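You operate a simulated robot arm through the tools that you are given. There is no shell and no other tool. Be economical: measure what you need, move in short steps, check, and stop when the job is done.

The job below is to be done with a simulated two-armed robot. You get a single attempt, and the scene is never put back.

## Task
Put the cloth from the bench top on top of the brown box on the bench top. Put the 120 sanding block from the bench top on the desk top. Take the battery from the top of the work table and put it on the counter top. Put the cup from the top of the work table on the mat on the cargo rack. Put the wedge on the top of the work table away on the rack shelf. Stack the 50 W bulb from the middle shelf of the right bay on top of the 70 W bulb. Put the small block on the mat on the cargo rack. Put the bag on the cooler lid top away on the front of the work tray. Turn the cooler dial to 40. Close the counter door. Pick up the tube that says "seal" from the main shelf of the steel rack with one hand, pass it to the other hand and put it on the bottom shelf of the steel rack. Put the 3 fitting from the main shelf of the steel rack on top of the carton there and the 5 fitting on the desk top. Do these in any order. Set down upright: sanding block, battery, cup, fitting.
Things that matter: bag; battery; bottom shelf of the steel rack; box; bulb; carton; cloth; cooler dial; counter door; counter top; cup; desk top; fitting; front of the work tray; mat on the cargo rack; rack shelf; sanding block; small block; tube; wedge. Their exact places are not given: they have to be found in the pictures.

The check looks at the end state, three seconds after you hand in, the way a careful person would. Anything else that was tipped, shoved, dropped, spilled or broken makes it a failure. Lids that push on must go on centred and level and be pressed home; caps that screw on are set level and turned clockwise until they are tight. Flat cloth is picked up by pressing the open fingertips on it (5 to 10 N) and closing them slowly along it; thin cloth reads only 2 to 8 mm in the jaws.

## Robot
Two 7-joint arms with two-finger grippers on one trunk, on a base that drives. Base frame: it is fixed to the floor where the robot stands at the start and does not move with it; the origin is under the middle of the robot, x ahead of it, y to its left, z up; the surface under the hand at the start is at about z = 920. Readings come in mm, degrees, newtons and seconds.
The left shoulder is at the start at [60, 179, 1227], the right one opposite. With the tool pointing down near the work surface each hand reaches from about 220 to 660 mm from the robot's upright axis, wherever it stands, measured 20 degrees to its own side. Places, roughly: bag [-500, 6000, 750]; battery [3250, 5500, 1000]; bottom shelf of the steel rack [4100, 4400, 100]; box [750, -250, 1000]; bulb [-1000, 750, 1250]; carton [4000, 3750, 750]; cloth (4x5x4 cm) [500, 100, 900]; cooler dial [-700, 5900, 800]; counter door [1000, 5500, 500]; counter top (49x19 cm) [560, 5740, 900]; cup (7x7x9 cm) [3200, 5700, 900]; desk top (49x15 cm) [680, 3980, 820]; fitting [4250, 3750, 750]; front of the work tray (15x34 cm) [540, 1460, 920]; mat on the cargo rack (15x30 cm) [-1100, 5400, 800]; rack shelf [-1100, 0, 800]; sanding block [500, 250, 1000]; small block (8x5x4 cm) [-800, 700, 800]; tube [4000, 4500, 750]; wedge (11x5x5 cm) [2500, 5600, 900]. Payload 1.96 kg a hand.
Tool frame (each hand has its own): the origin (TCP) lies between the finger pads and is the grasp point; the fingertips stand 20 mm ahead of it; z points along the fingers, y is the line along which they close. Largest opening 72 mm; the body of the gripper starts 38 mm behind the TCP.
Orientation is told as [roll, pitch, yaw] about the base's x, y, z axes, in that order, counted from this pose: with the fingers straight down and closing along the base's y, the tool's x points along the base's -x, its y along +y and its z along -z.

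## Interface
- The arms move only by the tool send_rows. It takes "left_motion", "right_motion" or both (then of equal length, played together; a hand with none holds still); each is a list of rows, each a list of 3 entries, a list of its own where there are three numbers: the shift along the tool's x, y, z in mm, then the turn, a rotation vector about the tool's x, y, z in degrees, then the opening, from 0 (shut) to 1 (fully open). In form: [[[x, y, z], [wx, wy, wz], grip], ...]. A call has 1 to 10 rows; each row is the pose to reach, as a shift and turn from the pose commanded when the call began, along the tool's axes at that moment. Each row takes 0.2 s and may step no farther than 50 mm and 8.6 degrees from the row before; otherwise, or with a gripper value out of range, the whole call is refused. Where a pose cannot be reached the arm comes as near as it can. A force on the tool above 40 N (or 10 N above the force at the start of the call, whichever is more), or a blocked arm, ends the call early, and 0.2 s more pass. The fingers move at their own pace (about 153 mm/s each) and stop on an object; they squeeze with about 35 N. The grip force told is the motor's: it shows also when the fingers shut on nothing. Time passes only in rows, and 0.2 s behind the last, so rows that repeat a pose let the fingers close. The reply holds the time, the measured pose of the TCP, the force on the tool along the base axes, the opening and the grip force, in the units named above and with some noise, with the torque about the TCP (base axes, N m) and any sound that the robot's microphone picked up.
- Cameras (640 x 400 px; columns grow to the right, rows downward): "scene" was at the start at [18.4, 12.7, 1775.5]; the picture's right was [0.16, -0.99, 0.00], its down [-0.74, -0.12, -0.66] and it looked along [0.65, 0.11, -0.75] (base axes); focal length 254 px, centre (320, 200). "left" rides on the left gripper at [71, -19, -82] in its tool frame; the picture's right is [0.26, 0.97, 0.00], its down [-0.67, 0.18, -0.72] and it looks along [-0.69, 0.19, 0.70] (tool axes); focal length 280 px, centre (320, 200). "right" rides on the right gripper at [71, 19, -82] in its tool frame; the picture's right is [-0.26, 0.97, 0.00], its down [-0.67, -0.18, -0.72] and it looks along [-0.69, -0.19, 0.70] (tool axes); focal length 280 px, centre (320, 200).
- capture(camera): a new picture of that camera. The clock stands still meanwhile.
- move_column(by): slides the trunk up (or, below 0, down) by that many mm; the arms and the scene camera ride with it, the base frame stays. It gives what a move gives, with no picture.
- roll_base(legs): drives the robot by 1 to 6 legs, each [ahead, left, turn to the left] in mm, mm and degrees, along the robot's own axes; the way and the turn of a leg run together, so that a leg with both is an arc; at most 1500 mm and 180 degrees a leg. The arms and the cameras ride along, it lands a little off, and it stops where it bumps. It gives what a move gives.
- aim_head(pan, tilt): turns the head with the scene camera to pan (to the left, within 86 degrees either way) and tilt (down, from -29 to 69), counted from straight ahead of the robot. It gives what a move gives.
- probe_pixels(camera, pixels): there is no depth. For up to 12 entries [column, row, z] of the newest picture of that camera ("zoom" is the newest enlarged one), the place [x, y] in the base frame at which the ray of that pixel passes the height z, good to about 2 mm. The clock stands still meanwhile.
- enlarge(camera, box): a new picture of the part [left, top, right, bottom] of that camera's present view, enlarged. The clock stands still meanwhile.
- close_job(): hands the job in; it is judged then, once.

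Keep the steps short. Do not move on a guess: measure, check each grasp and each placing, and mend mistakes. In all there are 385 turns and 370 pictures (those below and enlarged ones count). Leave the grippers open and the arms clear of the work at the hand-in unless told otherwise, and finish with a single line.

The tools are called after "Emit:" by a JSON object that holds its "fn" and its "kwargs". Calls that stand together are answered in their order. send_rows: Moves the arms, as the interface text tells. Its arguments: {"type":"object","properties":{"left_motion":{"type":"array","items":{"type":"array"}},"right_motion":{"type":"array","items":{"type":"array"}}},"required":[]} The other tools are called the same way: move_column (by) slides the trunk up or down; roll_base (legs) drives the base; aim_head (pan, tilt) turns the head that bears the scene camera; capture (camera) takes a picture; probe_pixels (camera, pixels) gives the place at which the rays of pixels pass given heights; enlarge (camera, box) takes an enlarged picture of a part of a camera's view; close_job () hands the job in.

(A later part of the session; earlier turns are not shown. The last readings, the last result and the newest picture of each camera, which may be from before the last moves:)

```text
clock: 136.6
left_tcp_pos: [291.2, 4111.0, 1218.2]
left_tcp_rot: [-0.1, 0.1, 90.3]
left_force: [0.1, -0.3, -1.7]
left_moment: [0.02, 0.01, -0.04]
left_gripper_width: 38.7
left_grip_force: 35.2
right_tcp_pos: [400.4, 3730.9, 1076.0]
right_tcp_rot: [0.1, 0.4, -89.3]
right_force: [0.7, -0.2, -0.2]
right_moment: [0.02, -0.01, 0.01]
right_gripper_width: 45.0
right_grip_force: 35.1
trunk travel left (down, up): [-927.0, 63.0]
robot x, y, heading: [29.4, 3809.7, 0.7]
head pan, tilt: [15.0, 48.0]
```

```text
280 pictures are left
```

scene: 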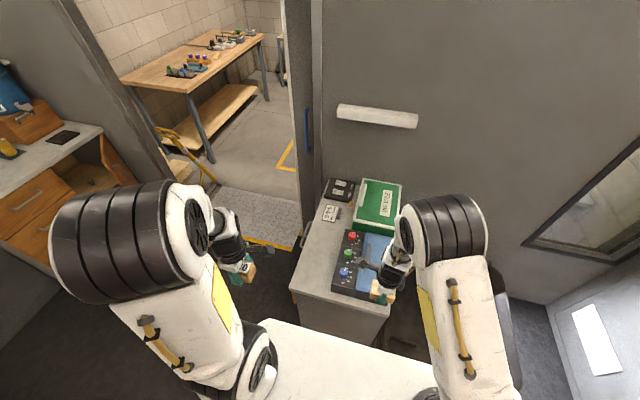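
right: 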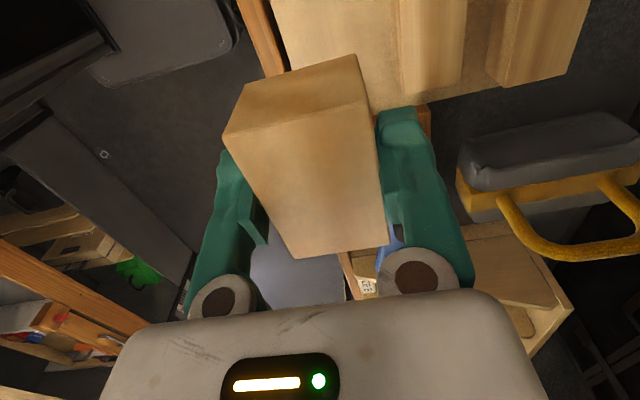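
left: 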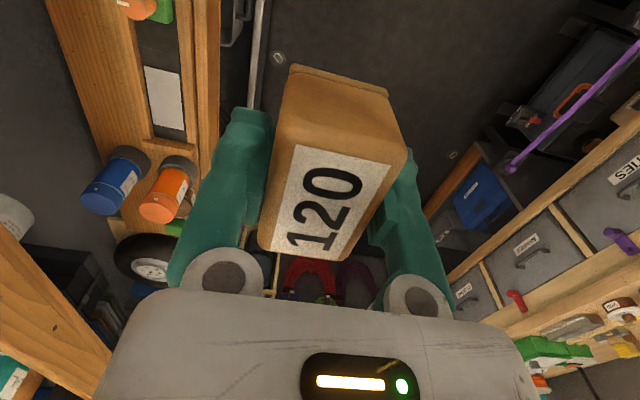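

Emit:
{"fn": "enlarge", "kwargs": {"camera": "scene", "box": [280, 170, 420, 257]}}

Emit:
{"fn": "enlarge", "kwargs": {"camera": "scene", "box": [260, 220, 420, 320]}}

Emit:
{"fn": "probe_pixels", "kwargs": {"camera": "scene", "pixels": [[290, 288, 820], [316, 190, 820], [333, 296, 820], [341, 232, 820], [325, 205, 820], [388, 312, 820]]}}

```text
4.57 times, centred on (350, 214) of scene
```

zoom: 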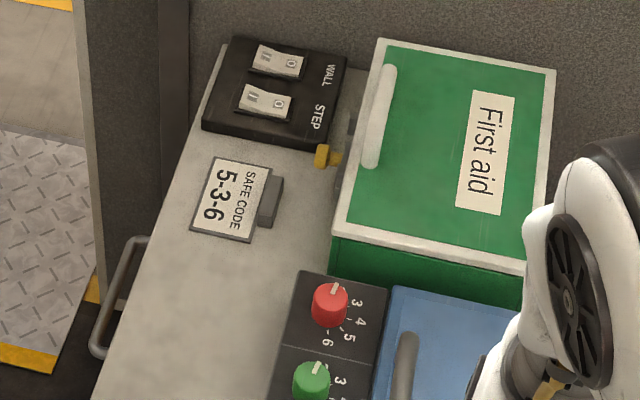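

```text
4.00 times, centred on (340, 270) of scene
```

zoom: 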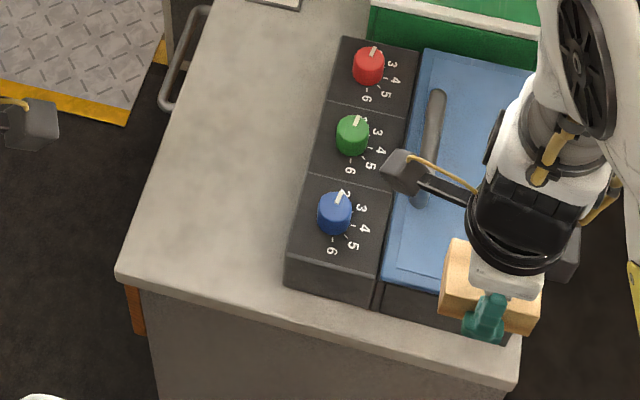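

```text
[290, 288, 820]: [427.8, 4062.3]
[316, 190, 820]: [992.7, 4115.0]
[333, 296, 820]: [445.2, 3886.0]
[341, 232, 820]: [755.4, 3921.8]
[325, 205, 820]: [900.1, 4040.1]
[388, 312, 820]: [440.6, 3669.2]
```

Move the left hand over (520,3990).

Emit:
{"fn": "send_rows", "kwargs": {"left_motion": [[[20, -40, 0], [0, 0, 0], 0], [[40, -80, 10], [0, 0, 0], 0], [[60, -120, 20], [0, 0, 0], 0], [[80, -160, 40], [0, 0, 0], 0], [[100, -200, 60], [0, 0, 0], 0], [[121, -229, 90], [0, 0, 0], 0], [[121, -229, 130], [0, 0, 0], 0], [[121, -229, 170], [0, 0, 0], 0]]}}

Emit:
{"fn": "move_column", "kwargs": {"by": -60}}

Emit:
{"fn": "capture", "kwargs": {"camera": "scene"}}

Emit:
{"fn": "capture", "kwargs": {"camera": "left"}}

```text
clock: 138.3
left_tcp_pos: [523.4, 3989.8, 1047.9]
left_tcp_rot: [-0.1, 0.1, 90.4]
left_force: [0.7, 0.7, -2.0]
left_moment: [-0.02, -0.03, -0.02]
left_gripper_width: 38.8
left_grip_force: 34.8
right_tcp_pos: [401.9, 3732.2, 1075.4]
right_tcp_rot: [0.0, 0.5, -89.5]
right_force: [-0.2, 0.2, -0.3]
right_moment: [0.02, 0.04, 0.03]
right_gripper_width: 45.2
right_grip_force: 34.5
trunk travel left (down, up): [-927.0, 63.0]
robot x, y, heading: [31.2, 3809.4, 0.7]
head pan, tilt: [15.0, 48.0]
```

```text
clock: 139.3
left_tcp_pos: [522.6, 3989.9, 988.9]
left_tcp_rot: [-0.1, 0.1, 90.4]
left_force: [0.0, 0.3, -1.0]
left_moment: [-0.01, -0.02, 0.02]
left_gripper_width: 38.7
left_grip_force: 34.9
right_tcp_pos: [400.6, 3732.4, 1017.0]
right_tcp_rot: [-0.1, 0.5, -89.3]
right_force: [-0.3, 0.3, -1.3]
right_moment: [0.02, -0.02, -0.01]
right_gripper_width: 44.9
right_grip_force: 35.0
trunk travel left (down, up): [-867.0, 123.0]
robot x, y, heading: [33.9, 3808.5, 0.6]
head pan, tilt: [15.0, 48.0]
```

```text
277 pictures are left
```

scene: 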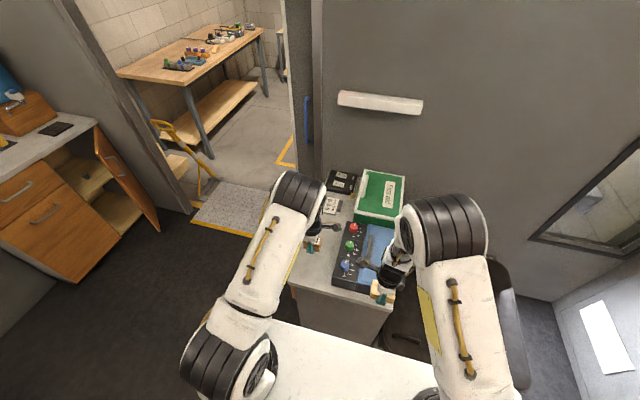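

```text
276 pictures are left
```

left: 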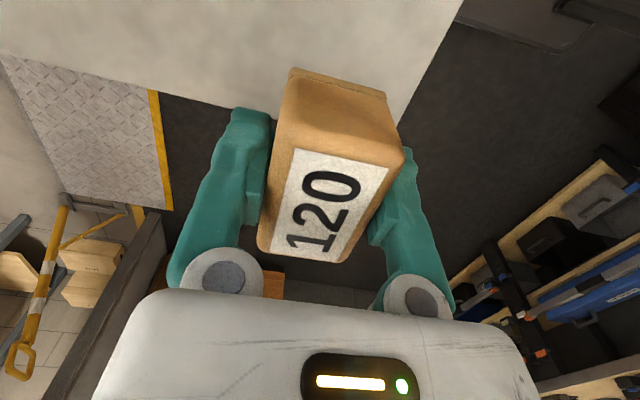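

Lower to just above the desk (TCP 858).

Emit:
{"fn": "send_rows", "kwargs": {"left_motion": [[[0, 0, 45], [0, 0, 0], 0], [[0, 0, 90], [0, 0, 0], 0], [[0, 0, 120], [0, 0, 0], 0], [[0, 0, 132], [0, 0, 0], 0]]}}

Emit:
{"fn": "send_rows", "kwargs": {"left_motion": [[[0, 0, 3], [0, 0, 0], 0], [[0, 0, 6], [0, 0, 0], 0], [[0, 0, 9], [0, 0, 0], 0], [[0, 0, 12], [0, 0, 0], 0]]}}

```text
clock: 140.3
left_tcp_pos: [522.6, 3990.8, 856.1]
left_tcp_rot: [0.0, 0.1, 90.4]
left_force: [-1.0, 0.1, -0.5]
left_moment: [-0.03, 0.01, 0.01]
left_gripper_width: 38.9
left_grip_force: 34.5
right_tcp_pos: [402.1, 3730.7, 1016.5]
right_tcp_rot: [0.0, 0.5, -89.2]
right_force: [0.9, 0.7, -0.8]
right_moment: [-0.01, -0.02, 0.02]
right_gripper_width: 44.7
right_grip_force: 35.5
trunk travel left (down, up): [-867.0, 123.0]
robot x, y, heading: [29.9, 3810.1, 0.9]
head pan, tilt: [15.0, 48.0]
```

```text
clock: 141.3
left_tcp_pos: [522.0, 3989.9, 848.0]
left_tcp_rot: [-0.3, 0.0, 90.5]
left_force: [-3.1, 3.0, 23.4]
left_moment: [-0.37, 0.36, -0.03]
left_gripper_width: 39.0
left_grip_force: 35.3
right_tcp_pos: [398.2, 3731.8, 1018.2]
right_tcp_rot: [0.2, 0.6, -89.3]
right_force: [0.4, 0.4, -1.2]
right_moment: [0.05, -0.01, 0.01]
right_gripper_width: 44.9
right_grip_force: 34.5
trunk travel left (down, up): [-867.0, 123.0]
robot x, y, heading: [31.3, 3808.5, 0.6]
head pan, tilt: [15.0, 48.0]
```

Contact at 848. Release and rise.

Emit:
{"fn": "send_rows", "kwargs": {"left_motion": [[[0, 0, -3], [0, 0, 0], 0.3], [[0, 0, -3], [0, 0, 0], 0.8], [[0, 0, -3], [0, 0, 0], 0.9], [[0, 0, -45], [0, 0, 0], 0.9], [[0, 0, -90], [0, 0, 0], 1], [[0, 0, -135], [0, 0, 0], 1], [[0, 0, -180], [0, 0, 0], 1]]}}

Emit:
{"fn": "capture", "kwargs": {"camera": "left"}}

```text
clock: 142.9
left_tcp_pos: [520.8, 3990.3, 1027.2]
left_tcp_rot: [-0.1, 0.1, 90.4]
left_force: [-0.2, -0.2, 0.5]
left_moment: [0.0, -0.04, 0.02]
left_gripper_width: 72.0
left_grip_force: 0.0
right_tcp_pos: [399.9, 3731.3, 1016.3]
right_tcp_rot: [0.1, 0.6, -89.3]
right_force: [0.0, -0.5, -0.7]
right_moment: [0.04, -0.01, 0.03]
right_gripper_width: 44.9
right_grip_force: 35.2
trunk travel left (down, up): [-867.0, 123.0]
robot x, y, heading: [34.8, 3810.6, 0.5]
head pan, tilt: [15.0, 48.0]
```

```text
275 pictures are left
```

left: 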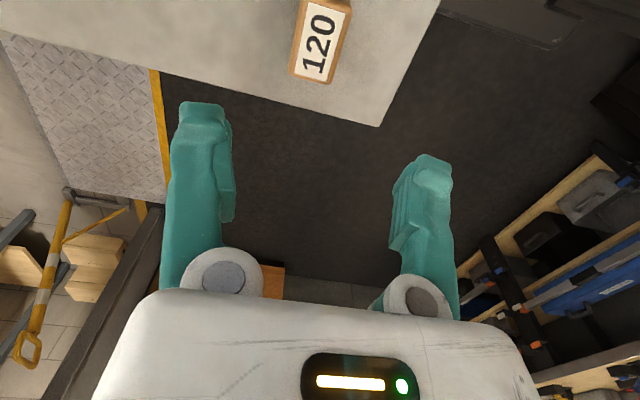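

120 block placed. Retract left hand and rotate it back while raising.

Emit:
{"fn": "send_rows", "kwargs": {"left_motion": [[[-15, 40, -20], [0, 0, 8.5], 1], [[-30, 80, -40], [0, 0, 17], 1], [[-45, 120, -60], [0, 0, 25.5], 1], [[-60, 160, -70], [0, 0, 34], 1], [[-70, 190, -80], [0, 0, 42.5], 1], [[-80, 190, -80], [0, 0, 51], 1], [[-80, 190, -80], [0, 0, 59.5], 1], [[-80, 190, -80], [0, 0, 68], 1], [[-80, 190, -80], [0, 0, 76.5], 1], [[-80, 190, -80], [0, 0, 85], 1]]}}

Emit:
{"fn": "roll_base", "kwargs": {"legs": [[-130, 0, 0], [0, 0, 90], [500, 0, 0]]}}

Emit:
{"fn": "aim_head", "kwargs": {"pan": 45, "tilt": 35}}

Emit:
{"fn": "capture", "kwargs": {"camera": "scene"}}

```text
clock: 145.2
left_tcp_pos: [331.2, 4069.6, 1104.8]
left_tcp_rot: [-0.2, -0.1, 5.3]
left_force: [0.6, 0.3, 0.5]
left_moment: [0.01, -0.01, -0.03]
left_gripper_width: 71.8
left_grip_force: 0.1
right_tcp_pos: [399.9, 3731.9, 1016.0]
right_tcp_rot: [0.1, 0.5, -89.3]
right_force: [0.4, -0.1, -0.2]
right_moment: [0.04, -0.02, -0.02]
right_gripper_width: 44.9
right_grip_force: 35.3
trunk travel left (down, up): [-867.0, 123.0]
robot x, y, heading: [31.5, 3811.2, 0.6]
head pan, tilt: [15.0, 48.0]
```

```text
clock: 152.8
left_tcp_pos: [-353.7, 4614.0, 1103.8]
left_tcp_rot: [-0.2, 0.0, 94.6]
left_force: [0.3, 0.1, -0.2]
left_moment: [-0.01, 0.03, 0.0]
left_gripper_width: 71.8
left_grip_force: 0.2
right_tcp_pos: [-15.3, 4678.1, 1015.3]
right_tcp_rot: [0.1, 0.6, -0.1]
right_force: [0.0, 0.3, -1.7]
right_moment: [-0.01, -0.02, -0.01]
right_gripper_width: 44.8
right_grip_force: 35.2
trunk travel left (down, up): [-867.0, 123.0]
robot x, y, heading: [-95.7, 4309.9, 89.9]
head pan, tilt: [15.0, 48.0]
```

```text
clock: 153.7
left_tcp_pos: [-353.8, 4614.0, 1104.0]
left_tcp_rot: [-0.1, -0.1, 94.6]
left_force: [-0.4, -0.6, -1.1]
left_moment: [0.02, -0.04, -0.02]
left_gripper_width: 72.0
left_grip_force: 0.1
right_tcp_pos: [-13.1, 4678.4, 1016.3]
right_tcp_rot: [0.0, 0.6, -0.1]
right_force: [-0.1, -0.7, -0.5]
right_moment: [-0.01, 0.0, -0.01]
right_gripper_width: 45.1
right_grip_force: 35.6
trunk travel left (down, up): [-867.0, 123.0]
robot x, y, heading: [-96.3, 4308.5, 89.5]
head pan, tilt: [45.0, 35.0]
```

```text
274 pictures are left
```

scene: 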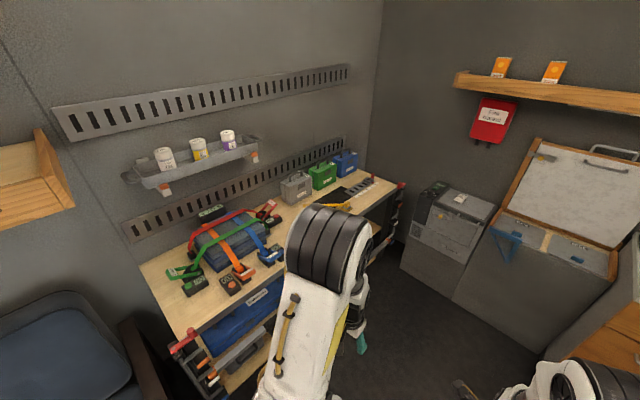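

Drive ahead 900 then turn left 90 to face the cargo rack.

Emit:
{"fn": "roll_base", "kwargs": {"legs": [[900, 0, 0], [0, 0, 90]]}}

Emit:
{"fn": "aim_head", "kwargs": {"pan": -15, "tilt": 40}}

Emit:
{"fn": "capture", "kwargs": {"camera": "scene"}}

```text
clock: 162.3
left_tcp_pos: [-396.4, 4948.3, 1105.1]
left_tcp_rot: [-0.1, 0.1, -174.9]
left_force: [0.5, -1.0, -0.7]
left_moment: [-0.02, -0.01, 0.0]
left_gripper_width: 71.9
left_grip_force: 0.2
right_tcp_pos: [-464.5, 5285.4, 1016.2]
right_tcp_rot: [-0.1, 0.6, 90.3]
right_force: [-0.4, 0.1, -1.0]
right_moment: [-0.03, 0.0, 0.01]
right_gripper_width: 44.9
right_grip_force: 35.3
trunk travel left (down, up): [-867.0, 123.0]
robot x, y, heading: [-96.0, 5203.2, -179.8]
head pan, tilt: [45.0, 35.0]
```

```text
clock: 163.6
left_tcp_pos: [-396.7, 4947.5, 1105.1]
left_tcp_rot: [-0.2, 0.0, -175.1]
left_force: [-0.1, 0.1, -0.7]
left_moment: [0.02, 0.0, -0.02]
left_gripper_width: 72.1
left_grip_force: 0.1
right_tcp_pos: [-464.1, 5286.2, 1016.7]
right_tcp_rot: [0.0, 0.5, 90.3]
right_force: [-0.6, 0.4, -0.4]
right_moment: [0.0, -0.01, -0.03]
right_gripper_width: 44.9
right_grip_force: 34.8
trunk travel left (down, up): [-867.0, 123.0]
robot x, y, heading: [-95.5, 5206.0, -179.8]
head pan, tilt: [-15.0, 40.0]
```

```text
273 pictures are left
```

scene: 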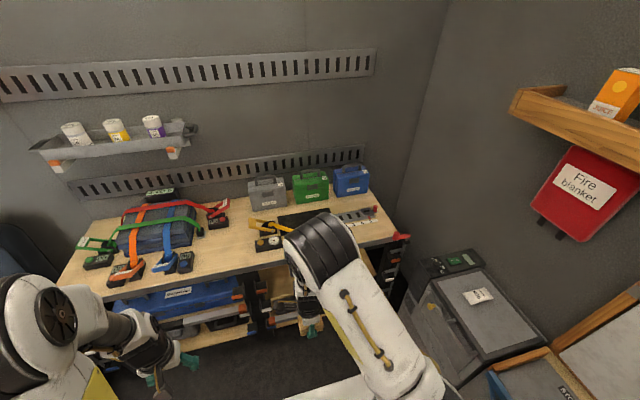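

Emit:
{"fn": "enlarge", "kwargs": {"camera": "scene", "box": [220, 160, 420, 285]}}

Emit:
{"fn": "capture", "kwargs": {"camera": "right"}}

```text
3.20 times, centred on (320, 222) of scene
```

zoom: 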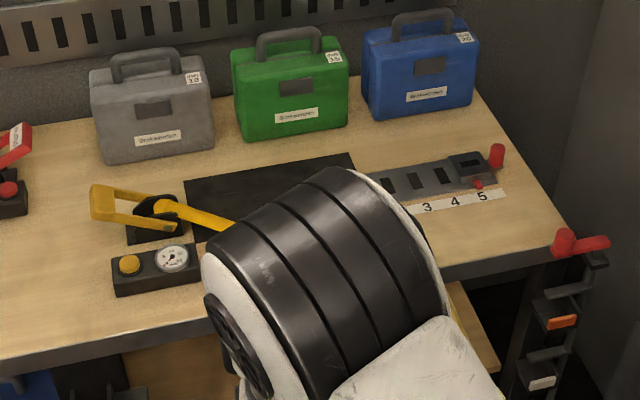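

```text
271 pictures are left
```

right: 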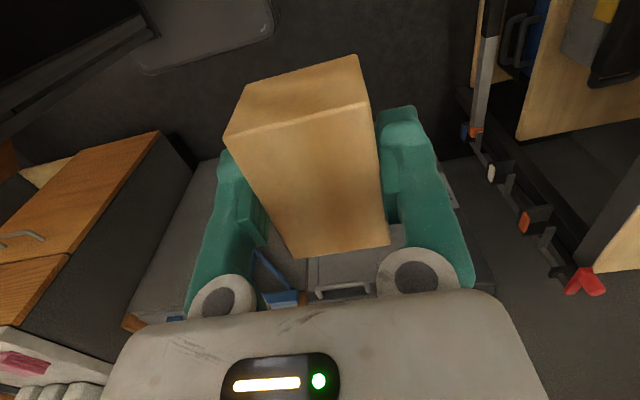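

Emit:
{"fn": "probe_pixels", "kwargs": {"camera": "scene", "pixels": [[277.8, 216.3, 800], [330, 208.4, 800], [281, 235, 800], [292, 230, 800], [340, 260, 800], [410, 235, 800], [222, 272, 800]]}}

```text
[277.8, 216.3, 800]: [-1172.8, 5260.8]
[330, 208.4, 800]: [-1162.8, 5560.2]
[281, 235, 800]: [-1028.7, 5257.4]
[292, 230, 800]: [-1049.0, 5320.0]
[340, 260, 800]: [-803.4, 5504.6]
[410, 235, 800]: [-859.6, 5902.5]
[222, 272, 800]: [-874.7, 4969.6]
```

Mat: x −1170…−1028, y 5260…5560. Drive to (-480,5320).

Emit:
{"fn": "roll_base", "kwargs": {"legs": [[0, -115, 0], [370, 0, 0]]}}

Emit:
{"fn": "aim_head", "kwargs": {"pan": -5, "tilt": 50}}

Emit:
{"fn": "capture", "kwargs": {"camera": "scene"}}

```text
clock: 166.8
left_tcp_pos: [-767.0, 5061.0, 1104.5]
left_tcp_rot: [-0.1, -0.2, -174.9]
left_force: [0.2, 0.2, -0.9]
left_moment: [-0.01, -0.01, 0.0]
left_gripper_width: 72.1
left_grip_force: 0.1
right_tcp_pos: [-833.0, 5398.7, 1016.6]
right_tcp_rot: [0.0, 0.5, 90.5]
right_force: [-0.1, 0.0, -1.2]
right_moment: [0.01, -0.01, 0.0]
right_gripper_width: 44.8
right_grip_force: 34.7
trunk travel left (down, up): [-867.0, 123.0]
robot x, y, heading: [-465.4, 5317.9, -179.6]
head pan, tilt: [-15.0, 40.0]
```

```text
clock: 167.5
left_tcp_pos: [-767.3, 5060.6, 1105.2]
left_tcp_rot: [-0.2, 0.0, -174.9]
left_force: [-0.4, 0.0, 0.1]
left_moment: [0.0, -0.02, 0.0]
left_gripper_width: 72.0
left_grip_force: 0.0
right_tcp_pos: [-834.3, 5399.6, 1015.7]
right_tcp_rot: [0.0, 0.5, 90.4]
right_force: [-0.3, 0.1, -0.2]
right_moment: [0.0, 0.01, 0.0]
right_gripper_width: 44.8
right_grip_force: 34.9
trunk travel left (down, up): [-867.0, 123.0]
robot x, y, heading: [-466.9, 5321.6, -179.6]
head pan, tilt: [-5.0, 50.0]
```

```text
270 pictures are left
```

scene: 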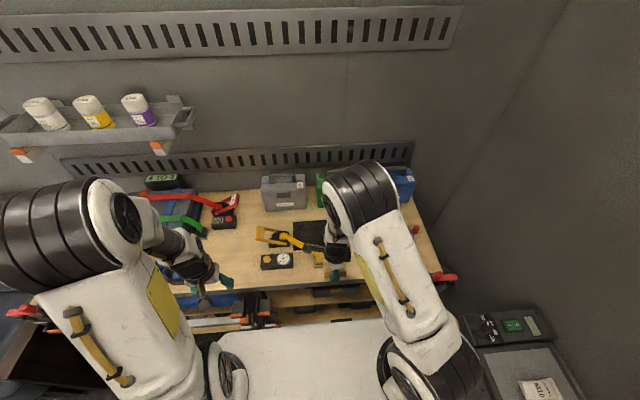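

Extend the right hand over the mat's right half.

Emit:
{"fn": "send_rows", "kwargs": {"right_motion": [[[-15, 40, 5], [0, 0, 0], 0], [[-30, 80, 10], [0, 0, 0], 0], [[-45, 120, 20], [0, 0, 0], 0], [[-60, 160, 30], [0, 0, 0], 0], [[-75, 200, 40], [0, 0, 0], 0], [[-90, 240, 50], [0, 0, 0], 0], [[-96, 266, 60], [0, 0, 0], 0]]}}

Emit:
{"fn": "capture", "kwargs": {"camera": "right"}}

Emit:
{"fn": "enlarge", "kwargs": {"camera": "scene", "box": [220, 160, 460, 310]}}

```text
clock: 169.1
left_tcp_pos: [-767.6, 5061.3, 1104.9]
left_tcp_rot: [-0.1, -0.1, -174.9]
left_force: [0.3, -0.1, 0.9]
left_moment: [0.01, 0.02, 0.02]
left_gripper_width: 72.0
left_grip_force: 0.0
right_tcp_pos: [-1073.7, 5488.2, 966.8]
right_tcp_rot: [0.1, 0.6, 90.2]
right_force: [0.4, -0.2, -0.7]
right_moment: [0.04, -0.01, -0.02]
right_gripper_width: 44.8
right_grip_force: 35.0
right hand out of reach, approached as far as the arm can: row 7
trunk travel left (down, up): [-867.0, 123.0]
robot x, y, heading: [-467.3, 5320.1, -179.7]
head pan, tilt: [-5.0, 50.0]
```

```text
269 pictures are left
```

right: 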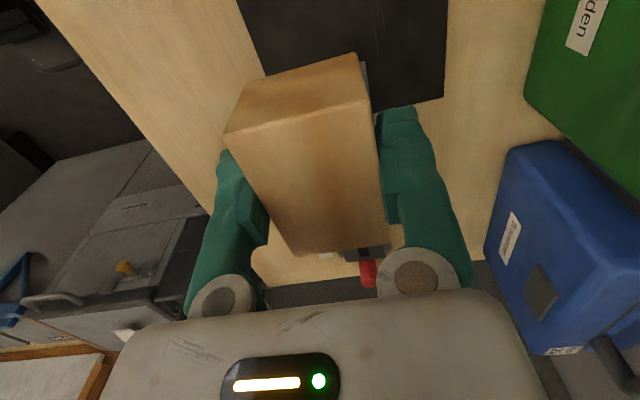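

```text
2.67 times, centred on (340, 235) of scene
```

zoom: 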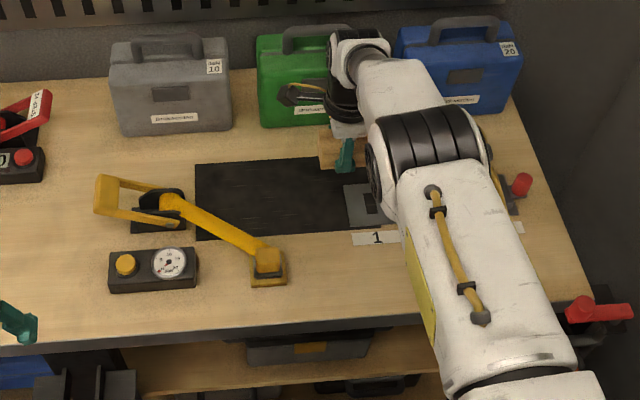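

Emit:
{"fn": "probe_pixels", "kwargs": {"camera": "zoom", "pixels": [[195, 165, 800], [197, 241, 800], [350, 231, 800], [318, 158, 800], [345, 186, 800], [285, 285, 800]]}}

Emit:
{"fn": "probe_pixels", "kwargs": {"camera": "right", "pixels": [[262, 72, 800], [372, 110, 800], [445, 97, 800]]}}

```text
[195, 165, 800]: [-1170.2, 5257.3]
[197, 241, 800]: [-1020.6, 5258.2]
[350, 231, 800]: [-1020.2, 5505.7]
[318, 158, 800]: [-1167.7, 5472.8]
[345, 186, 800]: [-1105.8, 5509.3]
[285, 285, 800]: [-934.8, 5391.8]
```

```text
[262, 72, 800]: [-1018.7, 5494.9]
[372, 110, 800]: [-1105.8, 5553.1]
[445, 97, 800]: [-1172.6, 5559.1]
```

Free mat for the block: centre (-1100,5455). Shift the base left 33 and ahead 28.

Emit:
{"fn": "roll_base", "kwargs": {"legs": [[0, 33, 0], [28, 0, 0]]}}

Emit:
{"fn": "move_column", "kwargs": {"by": -110}}

Emit:
{"fn": "capture", "kwargs": {"camera": "right"}}

Emit:
{"fn": "enlarge", "kwargs": {"camera": "scene", "box": [200, 100, 440, 250]}}

```text
clock: 170.4
left_tcp_pos: [-790.9, 5029.3, 1106.9]
left_tcp_rot: [0.0, -0.3, -174.9]
left_force: [0.7, 0.1, -0.9]
left_moment: [-0.02, 0.03, -0.02]
left_gripper_width: 71.8
left_grip_force: 0.0
right_tcp_pos: [-1098.9, 5454.3, 969.1]
right_tcp_rot: [0.4, 0.6, 90.4]
right_force: [1.4, 0.1, 0.1]
right_moment: [-0.01, 0.04, 0.01]
right_gripper_width: 45.0
right_grip_force: 35.2
trunk travel left (down, up): [-867.0, 123.0]
robot x, y, heading: [-497.8, 5285.7, -179.9]
head pan, tilt: [-5.0, 50.0]
```

```text
clock: 171.8
left_tcp_pos: [-794.3, 5027.9, 994.4]
left_tcp_rot: [0.0, 0.0, -174.9]
left_force: [-0.5, 0.7, 0.3]
left_moment: [0.02, 0.0, 0.01]
left_gripper_width: 72.2
left_grip_force: 0.1
right_tcp_pos: [-1102.4, 5451.8, 856.6]
right_tcp_rot: [0.1, 0.5, 90.4]
right_force: [-0.6, -0.5, -0.6]
right_moment: [-0.01, 0.01, 0.02]
right_gripper_width: 45.1
right_grip_force: 35.1
trunk travel left (down, up): [-757.0, 233.0]
robot x, y, heading: [-495.1, 5284.5, -179.6]
head pan, tilt: [-5.0, 50.0]
```

```text
267 pictures are left
```

right: 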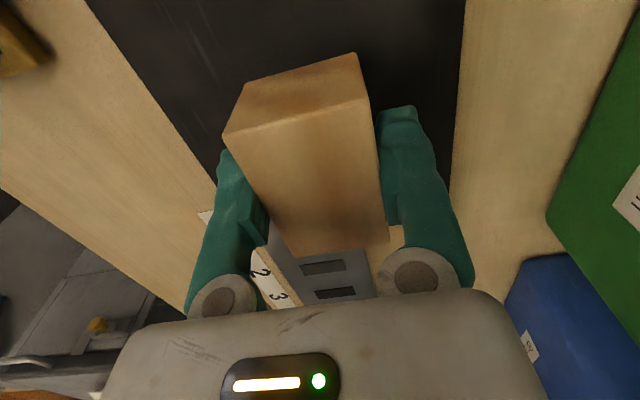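

```text
2.67 times, centred on (320, 175) of scene
```

zoom: 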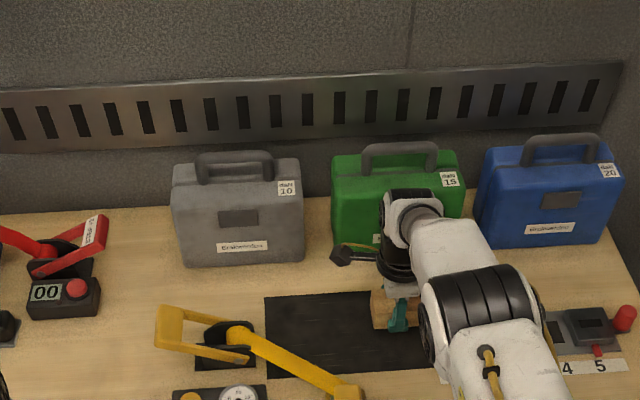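

Lower by column 22, then gently by arm.

Emit:
{"fn": "move_column", "kwargs": {"by": -22}}

Emit:
{"fn": "send_rows", "kwargs": {"right_motion": [[[0, 0, 2], [0, 0, 0], 0], [[0, 0, 4], [0, 0, 0], 0], [[0, 0, 6], [0, 0, 0], 0], [[0, 0, 8], [0, 0, 0], 0]]}}

```text
clock: 172.5
left_tcp_pos: [-794.2, 5028.2, 972.2]
left_tcp_rot: [-0.1, 0.0, -174.9]
left_force: [-0.4, -0.3, 0.2]
left_moment: [0.0, 0.01, 0.02]
left_gripper_width: 72.0
left_grip_force: 0.0
right_tcp_pos: [-1102.3, 5452.7, 834.0]
right_tcp_rot: [0.1, 0.5, 90.4]
right_force: [0.5, 0.9, -0.4]
right_moment: [-0.01, 0.03, 0.02]
right_gripper_width: 44.9
right_grip_force: 35.0
trunk travel left (down, up): [-735.0, 255.0]
robot x, y, heading: [-492.8, 5286.8, -179.8]
head pan, tilt: [-5.0, 50.0]
```

```text
clock: 173.5
left_tcp_pos: [-791.7, 5028.0, 973.8]
left_tcp_rot: [-0.1, -0.2, -174.9]
left_force: [-0.6, -0.6, -0.6]
left_moment: [0.03, 0.0, -0.01]
left_gripper_width: 71.9
left_grip_force: 0.0
right_tcp_pos: [-1102.5, 5452.0, 830.7]
right_tcp_rot: [0.6, 0.6, 90.4]
right_force: [-3.3, 3.0, 33.1]
right_moment: [0.08, -0.47, 0.03]
right_gripper_width: 44.9
right_grip_force: 35.2
trunk travel left (down, up): [-735.0, 255.0]
robot x, y, heading: [-492.2, 5287.6, -179.8]
head pan, tilt: [-5.0, 50.0]
```

Emit:
{"fn": "send_rows", "kwargs": {"right_motion": [[[0, 0, -5], [0, 0, 0], 0.3], [[0, 0, -5], [0, 0, 0], 0.8], [[0, 0, -5], [0, 0, 0], 0.83], [[0, 0, -40], [0, 0, 0], 0.83], [[0, 0, -85], [0, 0, 0], 1], [[0, 0, -130], [0, 0, 0], 1], [[0, -40, -145], [0, 0, 0], 1], [[0, -85, -155], [0, 0, 0], 1], [[0, -130, -165], [0, 0, 0], 1], [[0, -175, -175], [0, 0, 0], 1]]}}

Emit:
{"fn": "capture", "kwargs": {"camera": "right"}}

Emit:
{"fn": "enlarge", "kwargs": {"camera": "scene", "box": [200, 100, 440, 250]}}

```text
clock: 175.7
left_tcp_pos: [-792.3, 5027.5, 973.6]
left_tcp_rot: [-0.1, -0.2, -174.8]
left_force: [-0.5, -0.3, 0.1]
left_moment: [0.02, 0.02, 0.02]
left_gripper_width: 71.6
left_grip_force: 0.0
right_tcp_pos: [-925.3, 5455.1, 1001.3]
right_tcp_rot: [0.4, 0.4, 90.3]
right_force: [1.0, 0.2, 0.3]
right_moment: [0.03, 0.0, 0.03]
right_gripper_width: 72.1
right_grip_force: 0.0
right hand out of reach, approached as far as the arm can: row 5, 6
trunk travel left (down, up): [-735.0, 255.0]
robot x, y, heading: [-493.0, 5286.5, -179.7]
head pan, tilt: [-5.0, 50.0]
```

```text
265 pictures are left
```

right: 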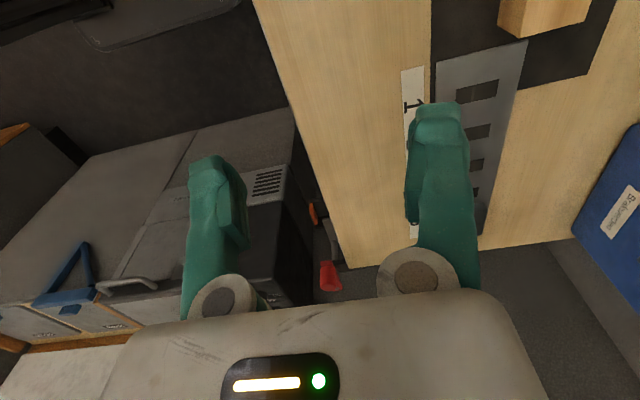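

```text
2.67 times, centred on (320, 175) of scene
```

zoom: 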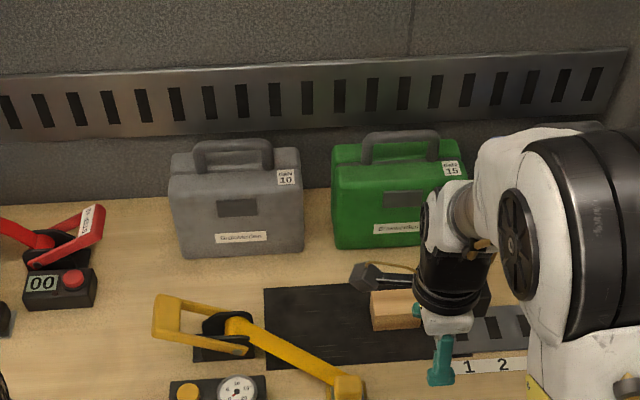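

Block on the mat. Back off, raise the column 130, un-rotate the right hand.

Emit:
{"fn": "roll_base", "kwargs": {"legs": [[-300, 0, 0]]}}

Emit:
{"fn": "send_rows", "kwargs": {"right_motion": [[[0, 0, 0], [0, 0, -8.5], 1], [[0, 0, 0], [0, 0, -17], 1], [[0, 0, 0], [0, 0, -25.5], 1], [[0, -20, 0], [0, 0, -34], 1], [[0, -40, 0], [0, 0, -42.5], 1], [[0, -60, 0], [0, 0, -51], 1], [[0, -60, 0], [0, 0, -59.5], 1], [[0, -60, 0], [0, 0, -68], 1], [[0, -60, 0], [0, 0, -76.5], 1], [[0, -60, 0], [0, 0, -85], 1]]}}

Emit:
{"fn": "roll_base", "kwargs": {"legs": [[0, 0, -90]]}}

Emit:
{"fn": "aim_head", "kwargs": {"pan": 25, "tilt": 45}}

Emit:
{"fn": "capture", "kwargs": {"camera": "scene"}}

```text
clock: 177.7
left_tcp_pos: [-491.7, 5029.4, 972.3]
left_tcp_rot: [-0.1, 0.0, -174.9]
left_force: [0.2, 0.5, -0.4]
left_moment: [-0.02, 0.01, 0.01]
left_gripper_width: 72.1
left_grip_force: 0.1
right_tcp_pos: [-624.0, 5457.4, 1000.4]
right_tcp_rot: [0.2, 0.5, 90.4]
right_force: [0.2, 0.5, -0.9]
right_moment: [0.01, -0.01, -0.03]
right_gripper_width: 71.9
right_grip_force: 0.0
trunk travel left (down, up): [-735.0, 255.0]
robot x, y, heading: [-193.6, 5288.9, -179.8]
head pan, tilt: [-5.0, 50.0]
```

```text
clock: 179.9
left_tcp_pos: [-491.9, 5029.8, 972.3]
left_tcp_rot: [-0.1, 0.0, -174.9]
left_force: [0.2, 0.3, 0.8]
left_moment: [-0.04, -0.03, -0.01]
left_gripper_width: 72.0
left_grip_force: 0.1
right_tcp_pos: [-565.3, 5457.5, 1001.2]
right_tcp_rot: [0.5, -0.1, 175.5]
right_force: [-0.3, -0.2, -0.1]
right_moment: [0.01, 0.03, 0.04]
right_gripper_width: 72.1
right_grip_force: 0.0
trunk travel left (down, up): [-735.0, 255.0]
robot x, y, heading: [-191.6, 5290.8, -179.6]
head pan, tilt: [-5.0, 50.0]
```

```text
clock: 184.2
left_tcp_pos: [-451.9, 5588.2, 971.7]
left_tcp_rot: [-0.1, -0.1, 95.3]
left_force: [0.3, 0.2, -0.1]
left_moment: [-0.01, 0.02, -0.03]
left_gripper_width: 71.9
left_grip_force: 0.0
right_tcp_pos: [-22.9, 5663.3, 1000.4]
right_tcp_rot: [0.5, 0.0, 85.7]
right_force: [0.4, 0.0, 0.8]
right_moment: [0.0, 0.0, 0.0]
right_gripper_width: 72.0
right_grip_force: 0.0
trunk travel left (down, up): [-735.0, 255.0]
robot x, y, heading: [-194.3, 5285.4, 90.6]
head pan, tilt: [-5.0, 50.0]
```

```text
clock: 185.1
left_tcp_pos: [-449.5, 5588.6, 972.4]
left_tcp_rot: [-0.1, -0.1, 95.3]
left_force: [-0.4, -0.9, -0.4]
left_moment: [0.01, -0.02, 0.0]
left_gripper_width: 72.1
left_grip_force: 0.1
right_tcp_pos: [-23.9, 5662.6, 1001.7]
right_tcp_rot: [0.5, 0.0, 85.5]
right_force: [-0.3, 0.2, 0.5]
right_moment: [0.0, -0.04, 0.0]
right_gripper_width: 72.0
right_grip_force: 0.1
trunk travel left (down, up): [-735.0, 255.0]
robot x, y, heading: [-188.6, 5287.2, 90.8]
head pan, tilt: [25.0, 45.0]
```

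```text
263 pictures are left
```

scene: 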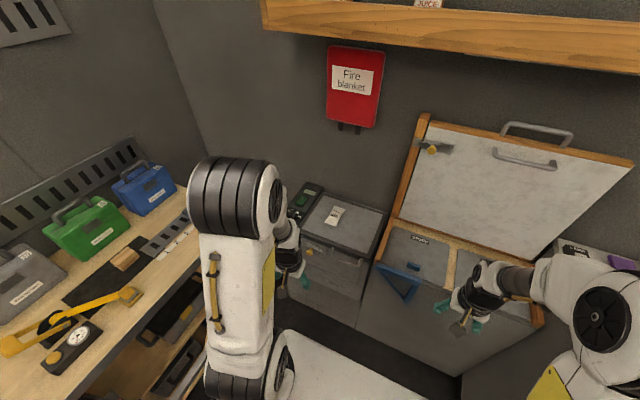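

Emit:
{"fn": "enlarge", "kwargs": {"camera": "scene", "box": [270, 170, 400, 251]}}

Emit:
{"fn": "capture", "kwargs": {"camera": "left"}}

```text
4.92 times, centred on (335, 210) of scene
```

zoom: 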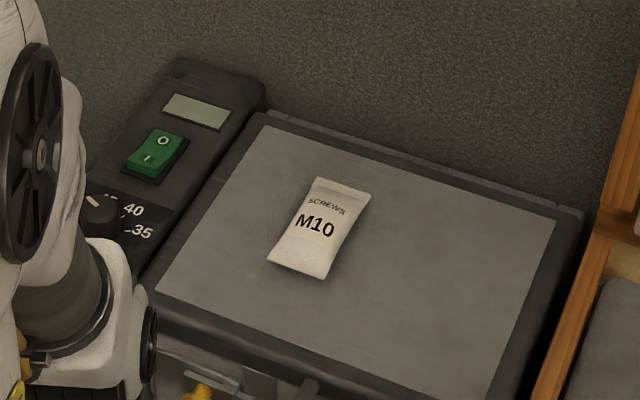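

```text
261 pictures are left
```

left: 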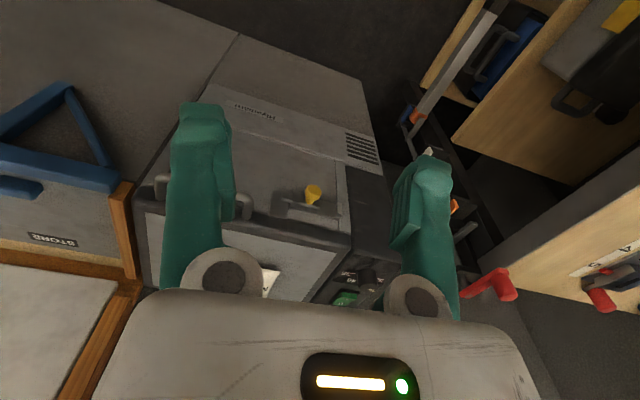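

Dial scale shows 35, 40,… Raise the column and move the left hand aside to the right to see the dial.

Emit:
{"fn": "move_column", "kwargs": {"by": 130}}

Emit:
{"fn": "send_rows", "kwargs": {"left_motion": [[[10, -45, 0], [0, 0, 0], 1], [[20, -90, 0], [0, 0, 0], 1], [[30, -130, 0], [0, 0, 0], 1]]}}

Emit:
{"fn": "aim_head", "kwargs": {"pan": 32, "tilt": 48}}

Emit:
{"fn": "capture", "kwargs": {"camera": "scene"}}

Emit:
{"fn": "enlarge", "kwargs": {"camera": "scene", "box": [240, 130, 400, 230]}}

```text
clock: 186.7
left_tcp_pos: [-450.6, 5587.5, 1102.3]
left_tcp_rot: [-0.1, 0.0, 95.3]
left_force: [-0.3, -0.2, 0.2]
left_moment: [0.02, 0.02, 0.04]
left_gripper_width: 72.0
left_grip_force: 0.0
right_tcp_pos: [-23.3, 5663.1, 1131.6]
right_tcp_rot: [0.5, 0.0, 85.6]
right_force: [-1.3, -0.2, 0.6]
right_moment: [-0.02, 0.04, 0.01]
right_gripper_width: 71.9
right_grip_force: 0.1
trunk travel left (down, up): [-865.0, 125.0]
robot x, y, heading: [-191.4, 5288.2, 90.4]
head pan, tilt: [25.0, 45.0]
```

```text
clock: 187.5
left_tcp_pos: [-315.7, 5575.3, 1101.4]
left_tcp_rot: [0.1, 0.1, 95.3]
left_force: [-0.1, -0.2, -0.2]
left_moment: [0.0, 0.01, 0.0]
left_gripper_width: 71.9
left_grip_force: 0.1
left hand out of reach, approached as far as the arm can: row 2, 3
right_tcp_pos: [-21.6, 5664.1, 1130.7]
right_tcp_rot: [0.7, 0.0, 85.6]
right_force: [0.2, -0.4, 0.2]
right_moment: [0.06, 0.04, 0.02]
right_gripper_width: 72.1
right_grip_force: 0.1
trunk travel left (down, up): [-865.0, 125.0]
robot x, y, heading: [-191.8, 5287.7, 90.4]
head pan, tilt: [25.0, 45.0]
```

```text
clock: 188.2
left_tcp_pos: [-316.5, 5575.0, 1102.2]
left_tcp_rot: [0.1, 0.1, 95.4]
left_force: [-0.3, 0.8, -0.5]
left_moment: [-0.01, 0.0, -0.01]
left_gripper_width: 72.0
left_grip_force: 0.1
right_tcp_pos: [-22.5, 5663.9, 1131.3]
right_tcp_rot: [0.5, 0.0, 85.6]
right_force: [-0.1, 0.2, -0.2]
right_moment: [-0.04, 0.02, 0.03]
right_gripper_width: 72.0
right_grip_force: 0.0
trunk travel left (down, up): [-865.0, 125.0]
robot x, y, heading: [-192.1, 5287.7, 90.6]
head pan, tilt: [32.0, 48.0]
```

```text
260 pictures are left
```

scene: 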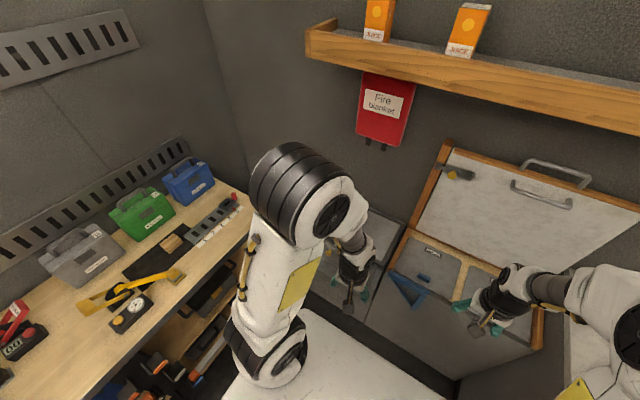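

```text
4.00 times, centred on (320, 180) of scene
```

zoom: 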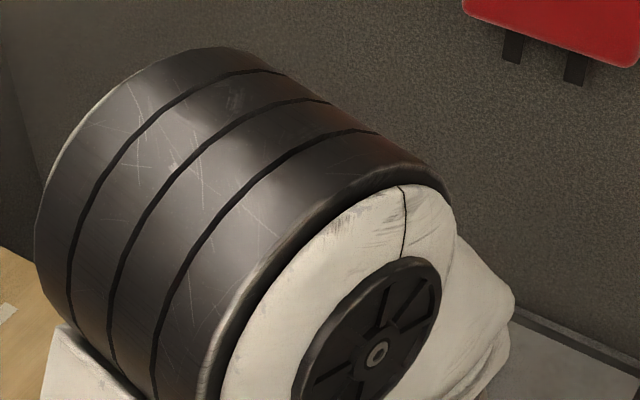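

The elbow blocks. Strafe left 240 so the cooler lies straight ahead between the hands.

Emit:
{"fn": "roll_base", "kwargs": {"legs": [[0, 240, 0]]}}

Emit:
{"fn": "send_rows", "kwargs": {"left_motion": [[[-10, 45, 0], [0, 0, 0], 1], [[-20, 90, 0], [0, 0, 0], 1], [[-30, 135, 0], [0, 0, 0], 1]]}}

Emit:
{"fn": "aim_head", "kwargs": {"pan": 5, "tilt": 50}}

Emit:
{"fn": "capture", "kwargs": {"camera": "scene"}}

```text
clock: 189.9
left_tcp_pos: [-556.9, 5573.0, 1102.4]
left_tcp_rot: [0.0, 0.1, 95.3]
left_force: [0.0, 0.6, 0.0]
left_moment: [0.0, 0.01, 0.0]
left_gripper_width: 71.8
left_grip_force: 0.0
right_tcp_pos: [-263.9, 5660.2, 1130.9]
right_tcp_rot: [0.6, -0.1, 85.5]
right_force: [1.0, 0.1, 0.0]
right_moment: [0.0, -0.01, -0.01]
right_gripper_width: 71.9
right_grip_force: 0.0
trunk travel left (down, up): [-865.0, 125.0]
robot x, y, heading: [-434.1, 5285.7, 90.5]
head pan, tilt: [32.0, 48.0]
```

```text
clock: 190.7
left_tcp_pos: [-696.2, 5589.8, 1102.7]
left_tcp_rot: [-0.1, 0.1, 95.2]
left_force: [-0.4, 0.0, -1.5]
left_moment: [0.07, 0.0, 0.05]
left_gripper_width: 72.1
left_grip_force: 0.0
right_tcp_pos: [-264.9, 5661.3, 1130.1]
right_tcp_rot: [0.5, 0.0, 85.5]
right_force: [-0.7, 0.4, -0.3]
right_moment: [0.02, 0.03, 0.01]
right_gripper_width: 71.8
right_grip_force: 0.0
trunk travel left (down, up): [-865.0, 125.0]
robot x, y, heading: [-430.9, 5287.0, 90.5]
head pan, tilt: [32.0, 48.0]
```

```text
clock: 191.7
left_tcp_pos: [-693.8, 5589.7, 1102.9]
left_tcp_rot: [0.0, 0.2, 95.2]
left_force: [0.0, 0.0, -0.1]
left_moment: [0.03, -0.02, -0.02]
left_gripper_width: 72.0
left_grip_force: 0.1
right_tcp_pos: [-264.0, 5661.1, 1130.3]
right_tcp_rot: [0.6, 0.0, 85.5]
right_force: [-0.8, 0.3, 0.0]
right_moment: [0.03, 0.02, 0.0]
right_gripper_width: 72.2
right_grip_force: 0.1
trunk travel left (down, up): [-865.0, 125.0]
robot x, y, heading: [-434.0, 5285.8, 90.7]
head pan, tilt: [5.0, 50.0]
```

```text
258 pictures are left
```

scene: 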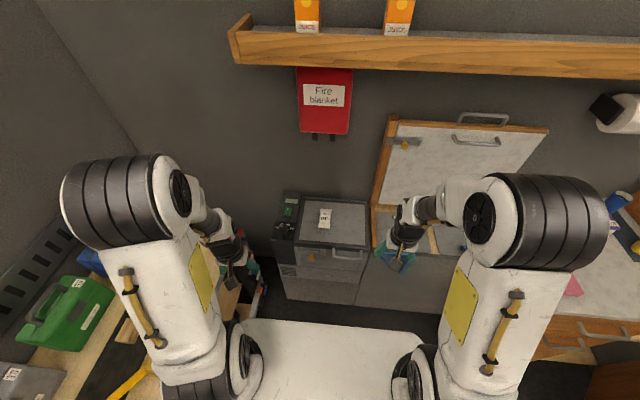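

Emit:
{"fn": "enlarge", "kwargs": {"camera": "scene", "box": [260, 180, 380, 255]}}

Emit:
{"fn": "enlarge", "kwargs": {"camera": "scene", "box": [265, 185, 313, 215]}}

```text
5.33 times, centred on (320, 218) of scene
```

zoom: 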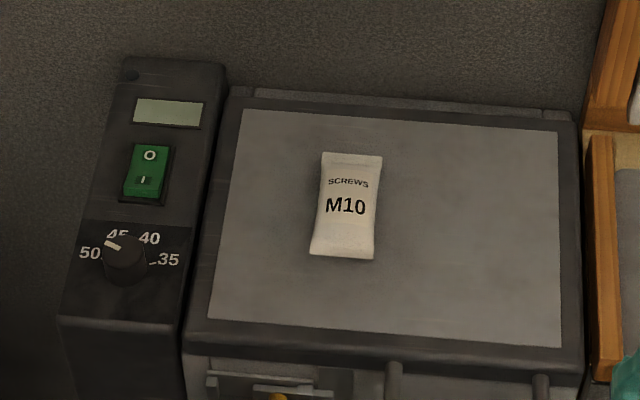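

```text
13.33 times, centred on (289, 200) of scene
```

zoom: 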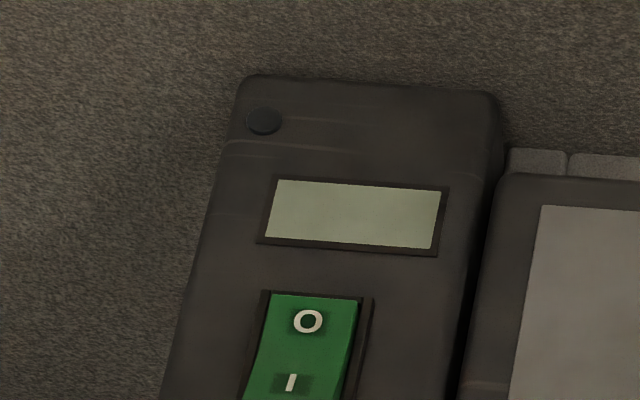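

Emit:
{"fn": "enlarge", "kwargs": {"camera": "scene", "box": [266, 216, 302, 239]}}

Emit:
{"fn": "probe_pixels", "kwargs": {"camera": "scene", "pixels": [[283.4, 229.2, 750], [283.4, 229.2, 800], [324, 219, 750], [324, 219, 800], [300, 244, 750], [367, 250, 750], [303, 197, 750], [369, 203, 750]]}}

```text
16.00 times, centred on (284, 228) of scene
```

zoom: 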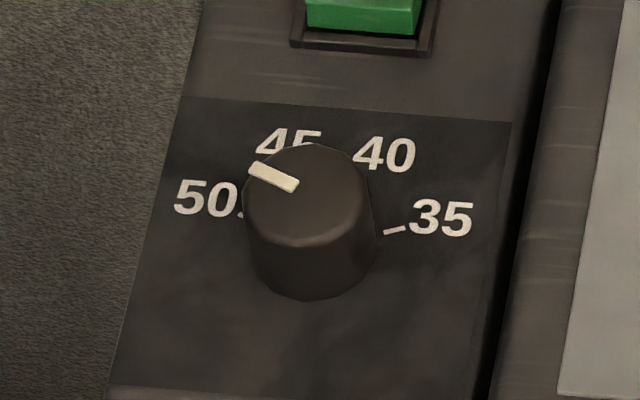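

```text
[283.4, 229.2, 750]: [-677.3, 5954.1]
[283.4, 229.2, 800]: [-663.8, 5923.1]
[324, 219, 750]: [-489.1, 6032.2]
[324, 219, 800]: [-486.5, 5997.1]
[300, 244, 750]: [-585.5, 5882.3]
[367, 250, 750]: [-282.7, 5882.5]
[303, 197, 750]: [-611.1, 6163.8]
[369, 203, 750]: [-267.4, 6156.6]
```

Dial pointer stands at about 50; it needs about 86° clockwise to reach 40. Retract the right hand 110 toward the robot, pre-rotate the left hand +42°.

Emit:
{"fn": "send_rows", "kwargs": {"left_motion": [[[0, 0, 0], [0, 0, -8.4], 1], [[0, 0, 0], [0, 0, -16.8], 1], [[0, 0, 0], [0, 0, -25.2], 1], [[0, 0, 0], [0, 0, -33.6], 1], [[0, 0, 0], [0, 0, -42], 1]], "right_motion": [[[25, 0, 0], [0, 0, 0], 1], [[50, 0, 0], [0, 0, 0], 1], [[75, 0, 0], [0, 0, 0], 1], [[100, 0, 0], [0, 0, 0], 1], [[110, 0, 0], [0, 0, 0], 1]]}}

Emit:
{"fn": "roll_base", "kwargs": {"legs": [[140, 0, -0.6]]}}

Emit:
{"fn": "capture", "kwargs": {"camera": "scene"}}

```text
clock: 192.8
left_tcp_pos: [-694.1, 5591.1, 1102.6]
left_tcp_rot: [0.0, 0.0, 137.4]
left_force: [0.3, -0.2, -0.1]
left_moment: [0.04, 0.03, -0.01]
left_gripper_width: 72.2
left_grip_force: 0.1
right_tcp_pos: [-276.2, 5583.7, 1129.9]
right_tcp_rot: [0.5, 0.0, 85.6]
right_force: [0.1, -0.6, 0.2]
right_moment: [-0.01, 0.03, 0.01]
right_gripper_width: 72.0
right_grip_force: 0.0
right hand out of reach, approached as far as the arm can: row 4, 5
trunk travel left (down, up): [-865.0, 125.0]
robot x, y, heading: [-431.7, 5285.0, 90.6]
head pan, tilt: [5.0, 50.0]
```

```text
clock: 194.2
left_tcp_pos: [-692.2, 5729.3, 1104.1]
left_tcp_rot: [0.0, 0.1, 136.7]
left_force: [0.8, 0.2, 0.3]
left_moment: [-0.03, -0.01, 0.01]
left_gripper_width: 71.9
left_grip_force: 0.0
right_tcp_pos: [-274.4, 5718.3, 1132.3]
right_tcp_rot: [0.4, -0.1, 85.0]
right_force: [0.0, 0.3, -0.1]
right_moment: [0.04, 0.01, -0.01]
right_gripper_width: 72.2
right_grip_force: 0.1
trunk travel left (down, up): [-865.0, 125.0]
robot x, y, heading: [-432.8, 5423.1, 89.9]
head pan, tilt: [5.0, 50.0]
```

```text
254 pictures are left
```

scene: 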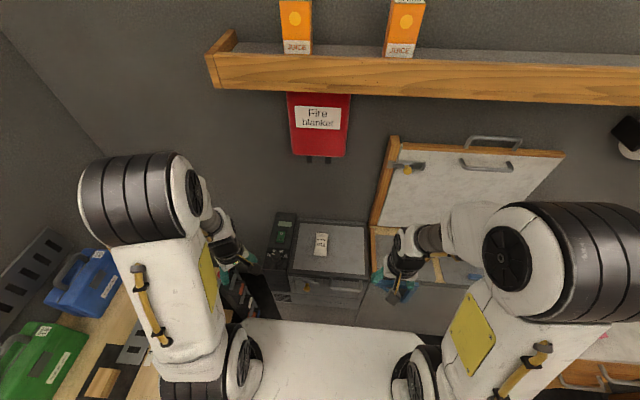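

Emit:
{"fn": "enlarge", "kwargs": {"camera": "scene", "box": [250, 210, 370, 285]}}

```text
5.33 times, centred on (310, 248) of scene
```

zoom: 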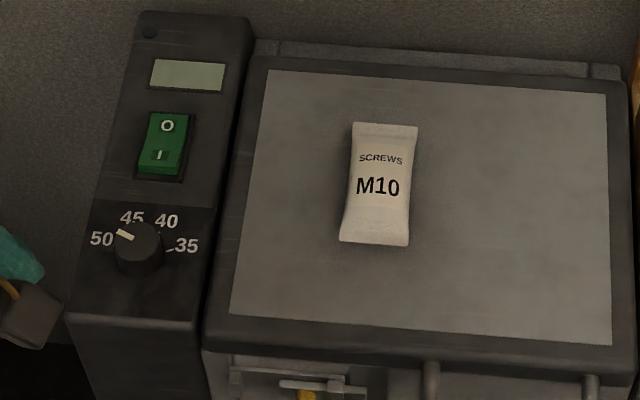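

Emit:
{"fn": "probe_pixels", "kwargs": {"camera": "zoom", "pixels": [[138, 241, 750], [138, 241, 775], [138, 241, 800], [140, 278, 750], [352, 123, 750], [417, 127, 750], [408, 247, 750], [340, 242, 750], [230, 313, 750], [606, 93, 750], [137, 241, 825]]}}

```text
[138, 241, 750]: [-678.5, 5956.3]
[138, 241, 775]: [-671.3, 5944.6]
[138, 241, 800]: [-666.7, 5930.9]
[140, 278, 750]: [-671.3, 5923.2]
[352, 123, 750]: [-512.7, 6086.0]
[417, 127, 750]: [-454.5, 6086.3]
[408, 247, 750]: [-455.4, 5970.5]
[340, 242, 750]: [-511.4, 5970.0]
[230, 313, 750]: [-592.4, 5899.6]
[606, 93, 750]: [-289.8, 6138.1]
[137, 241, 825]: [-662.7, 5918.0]
```

Lower the trunk 170 for a second height view.

Emit:
{"fn": "move_column", "kwargs": {"by": -170}}

Emit:
{"fn": "enlarge", "kwargs": {"camera": "scene", "box": [240, 165, 380, 252]}}

Emit:
{"fn": "capture", "kwargs": {"camera": "left"}}

```text
clock: 196.1
left_tcp_pos: [-692.6, 5731.3, 932.2]
left_tcp_rot: [0.0, 0.0, 136.7]
left_force: [-0.1, 1.0, -0.9]
left_moment: [0.02, -0.01, -0.01]
left_gripper_width: 72.0
left_grip_force: 0.1
right_tcp_pos: [-274.6, 5720.2, 960.1]
right_tcp_rot: [0.5, -0.1, 84.9]
right_force: [-0.6, 0.4, 1.2]
right_moment: [0.01, -0.03, -0.03]
right_gripper_width: 72.0
right_grip_force: 0.1
trunk travel left (down, up): [-695.0, 295.0]
robot x, y, heading: [-432.7, 5423.3, 89.9]
head pan, tilt: [5.0, 50.0]
```

```text
4.57 times, centred on (310, 208) of scene
```

zoom: 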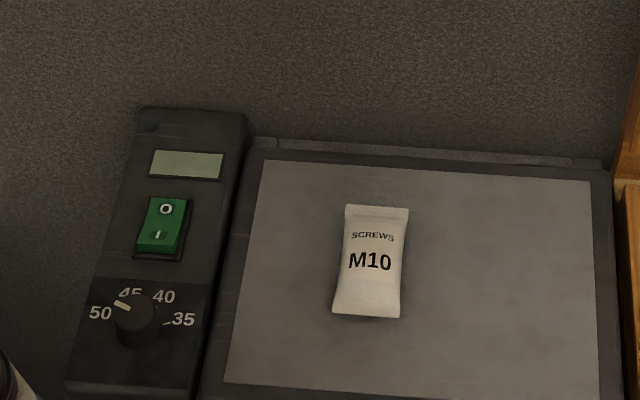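

```text
251 pictures are left
```

left: 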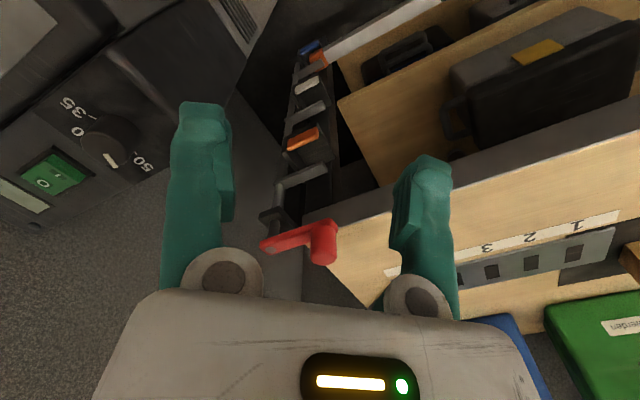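

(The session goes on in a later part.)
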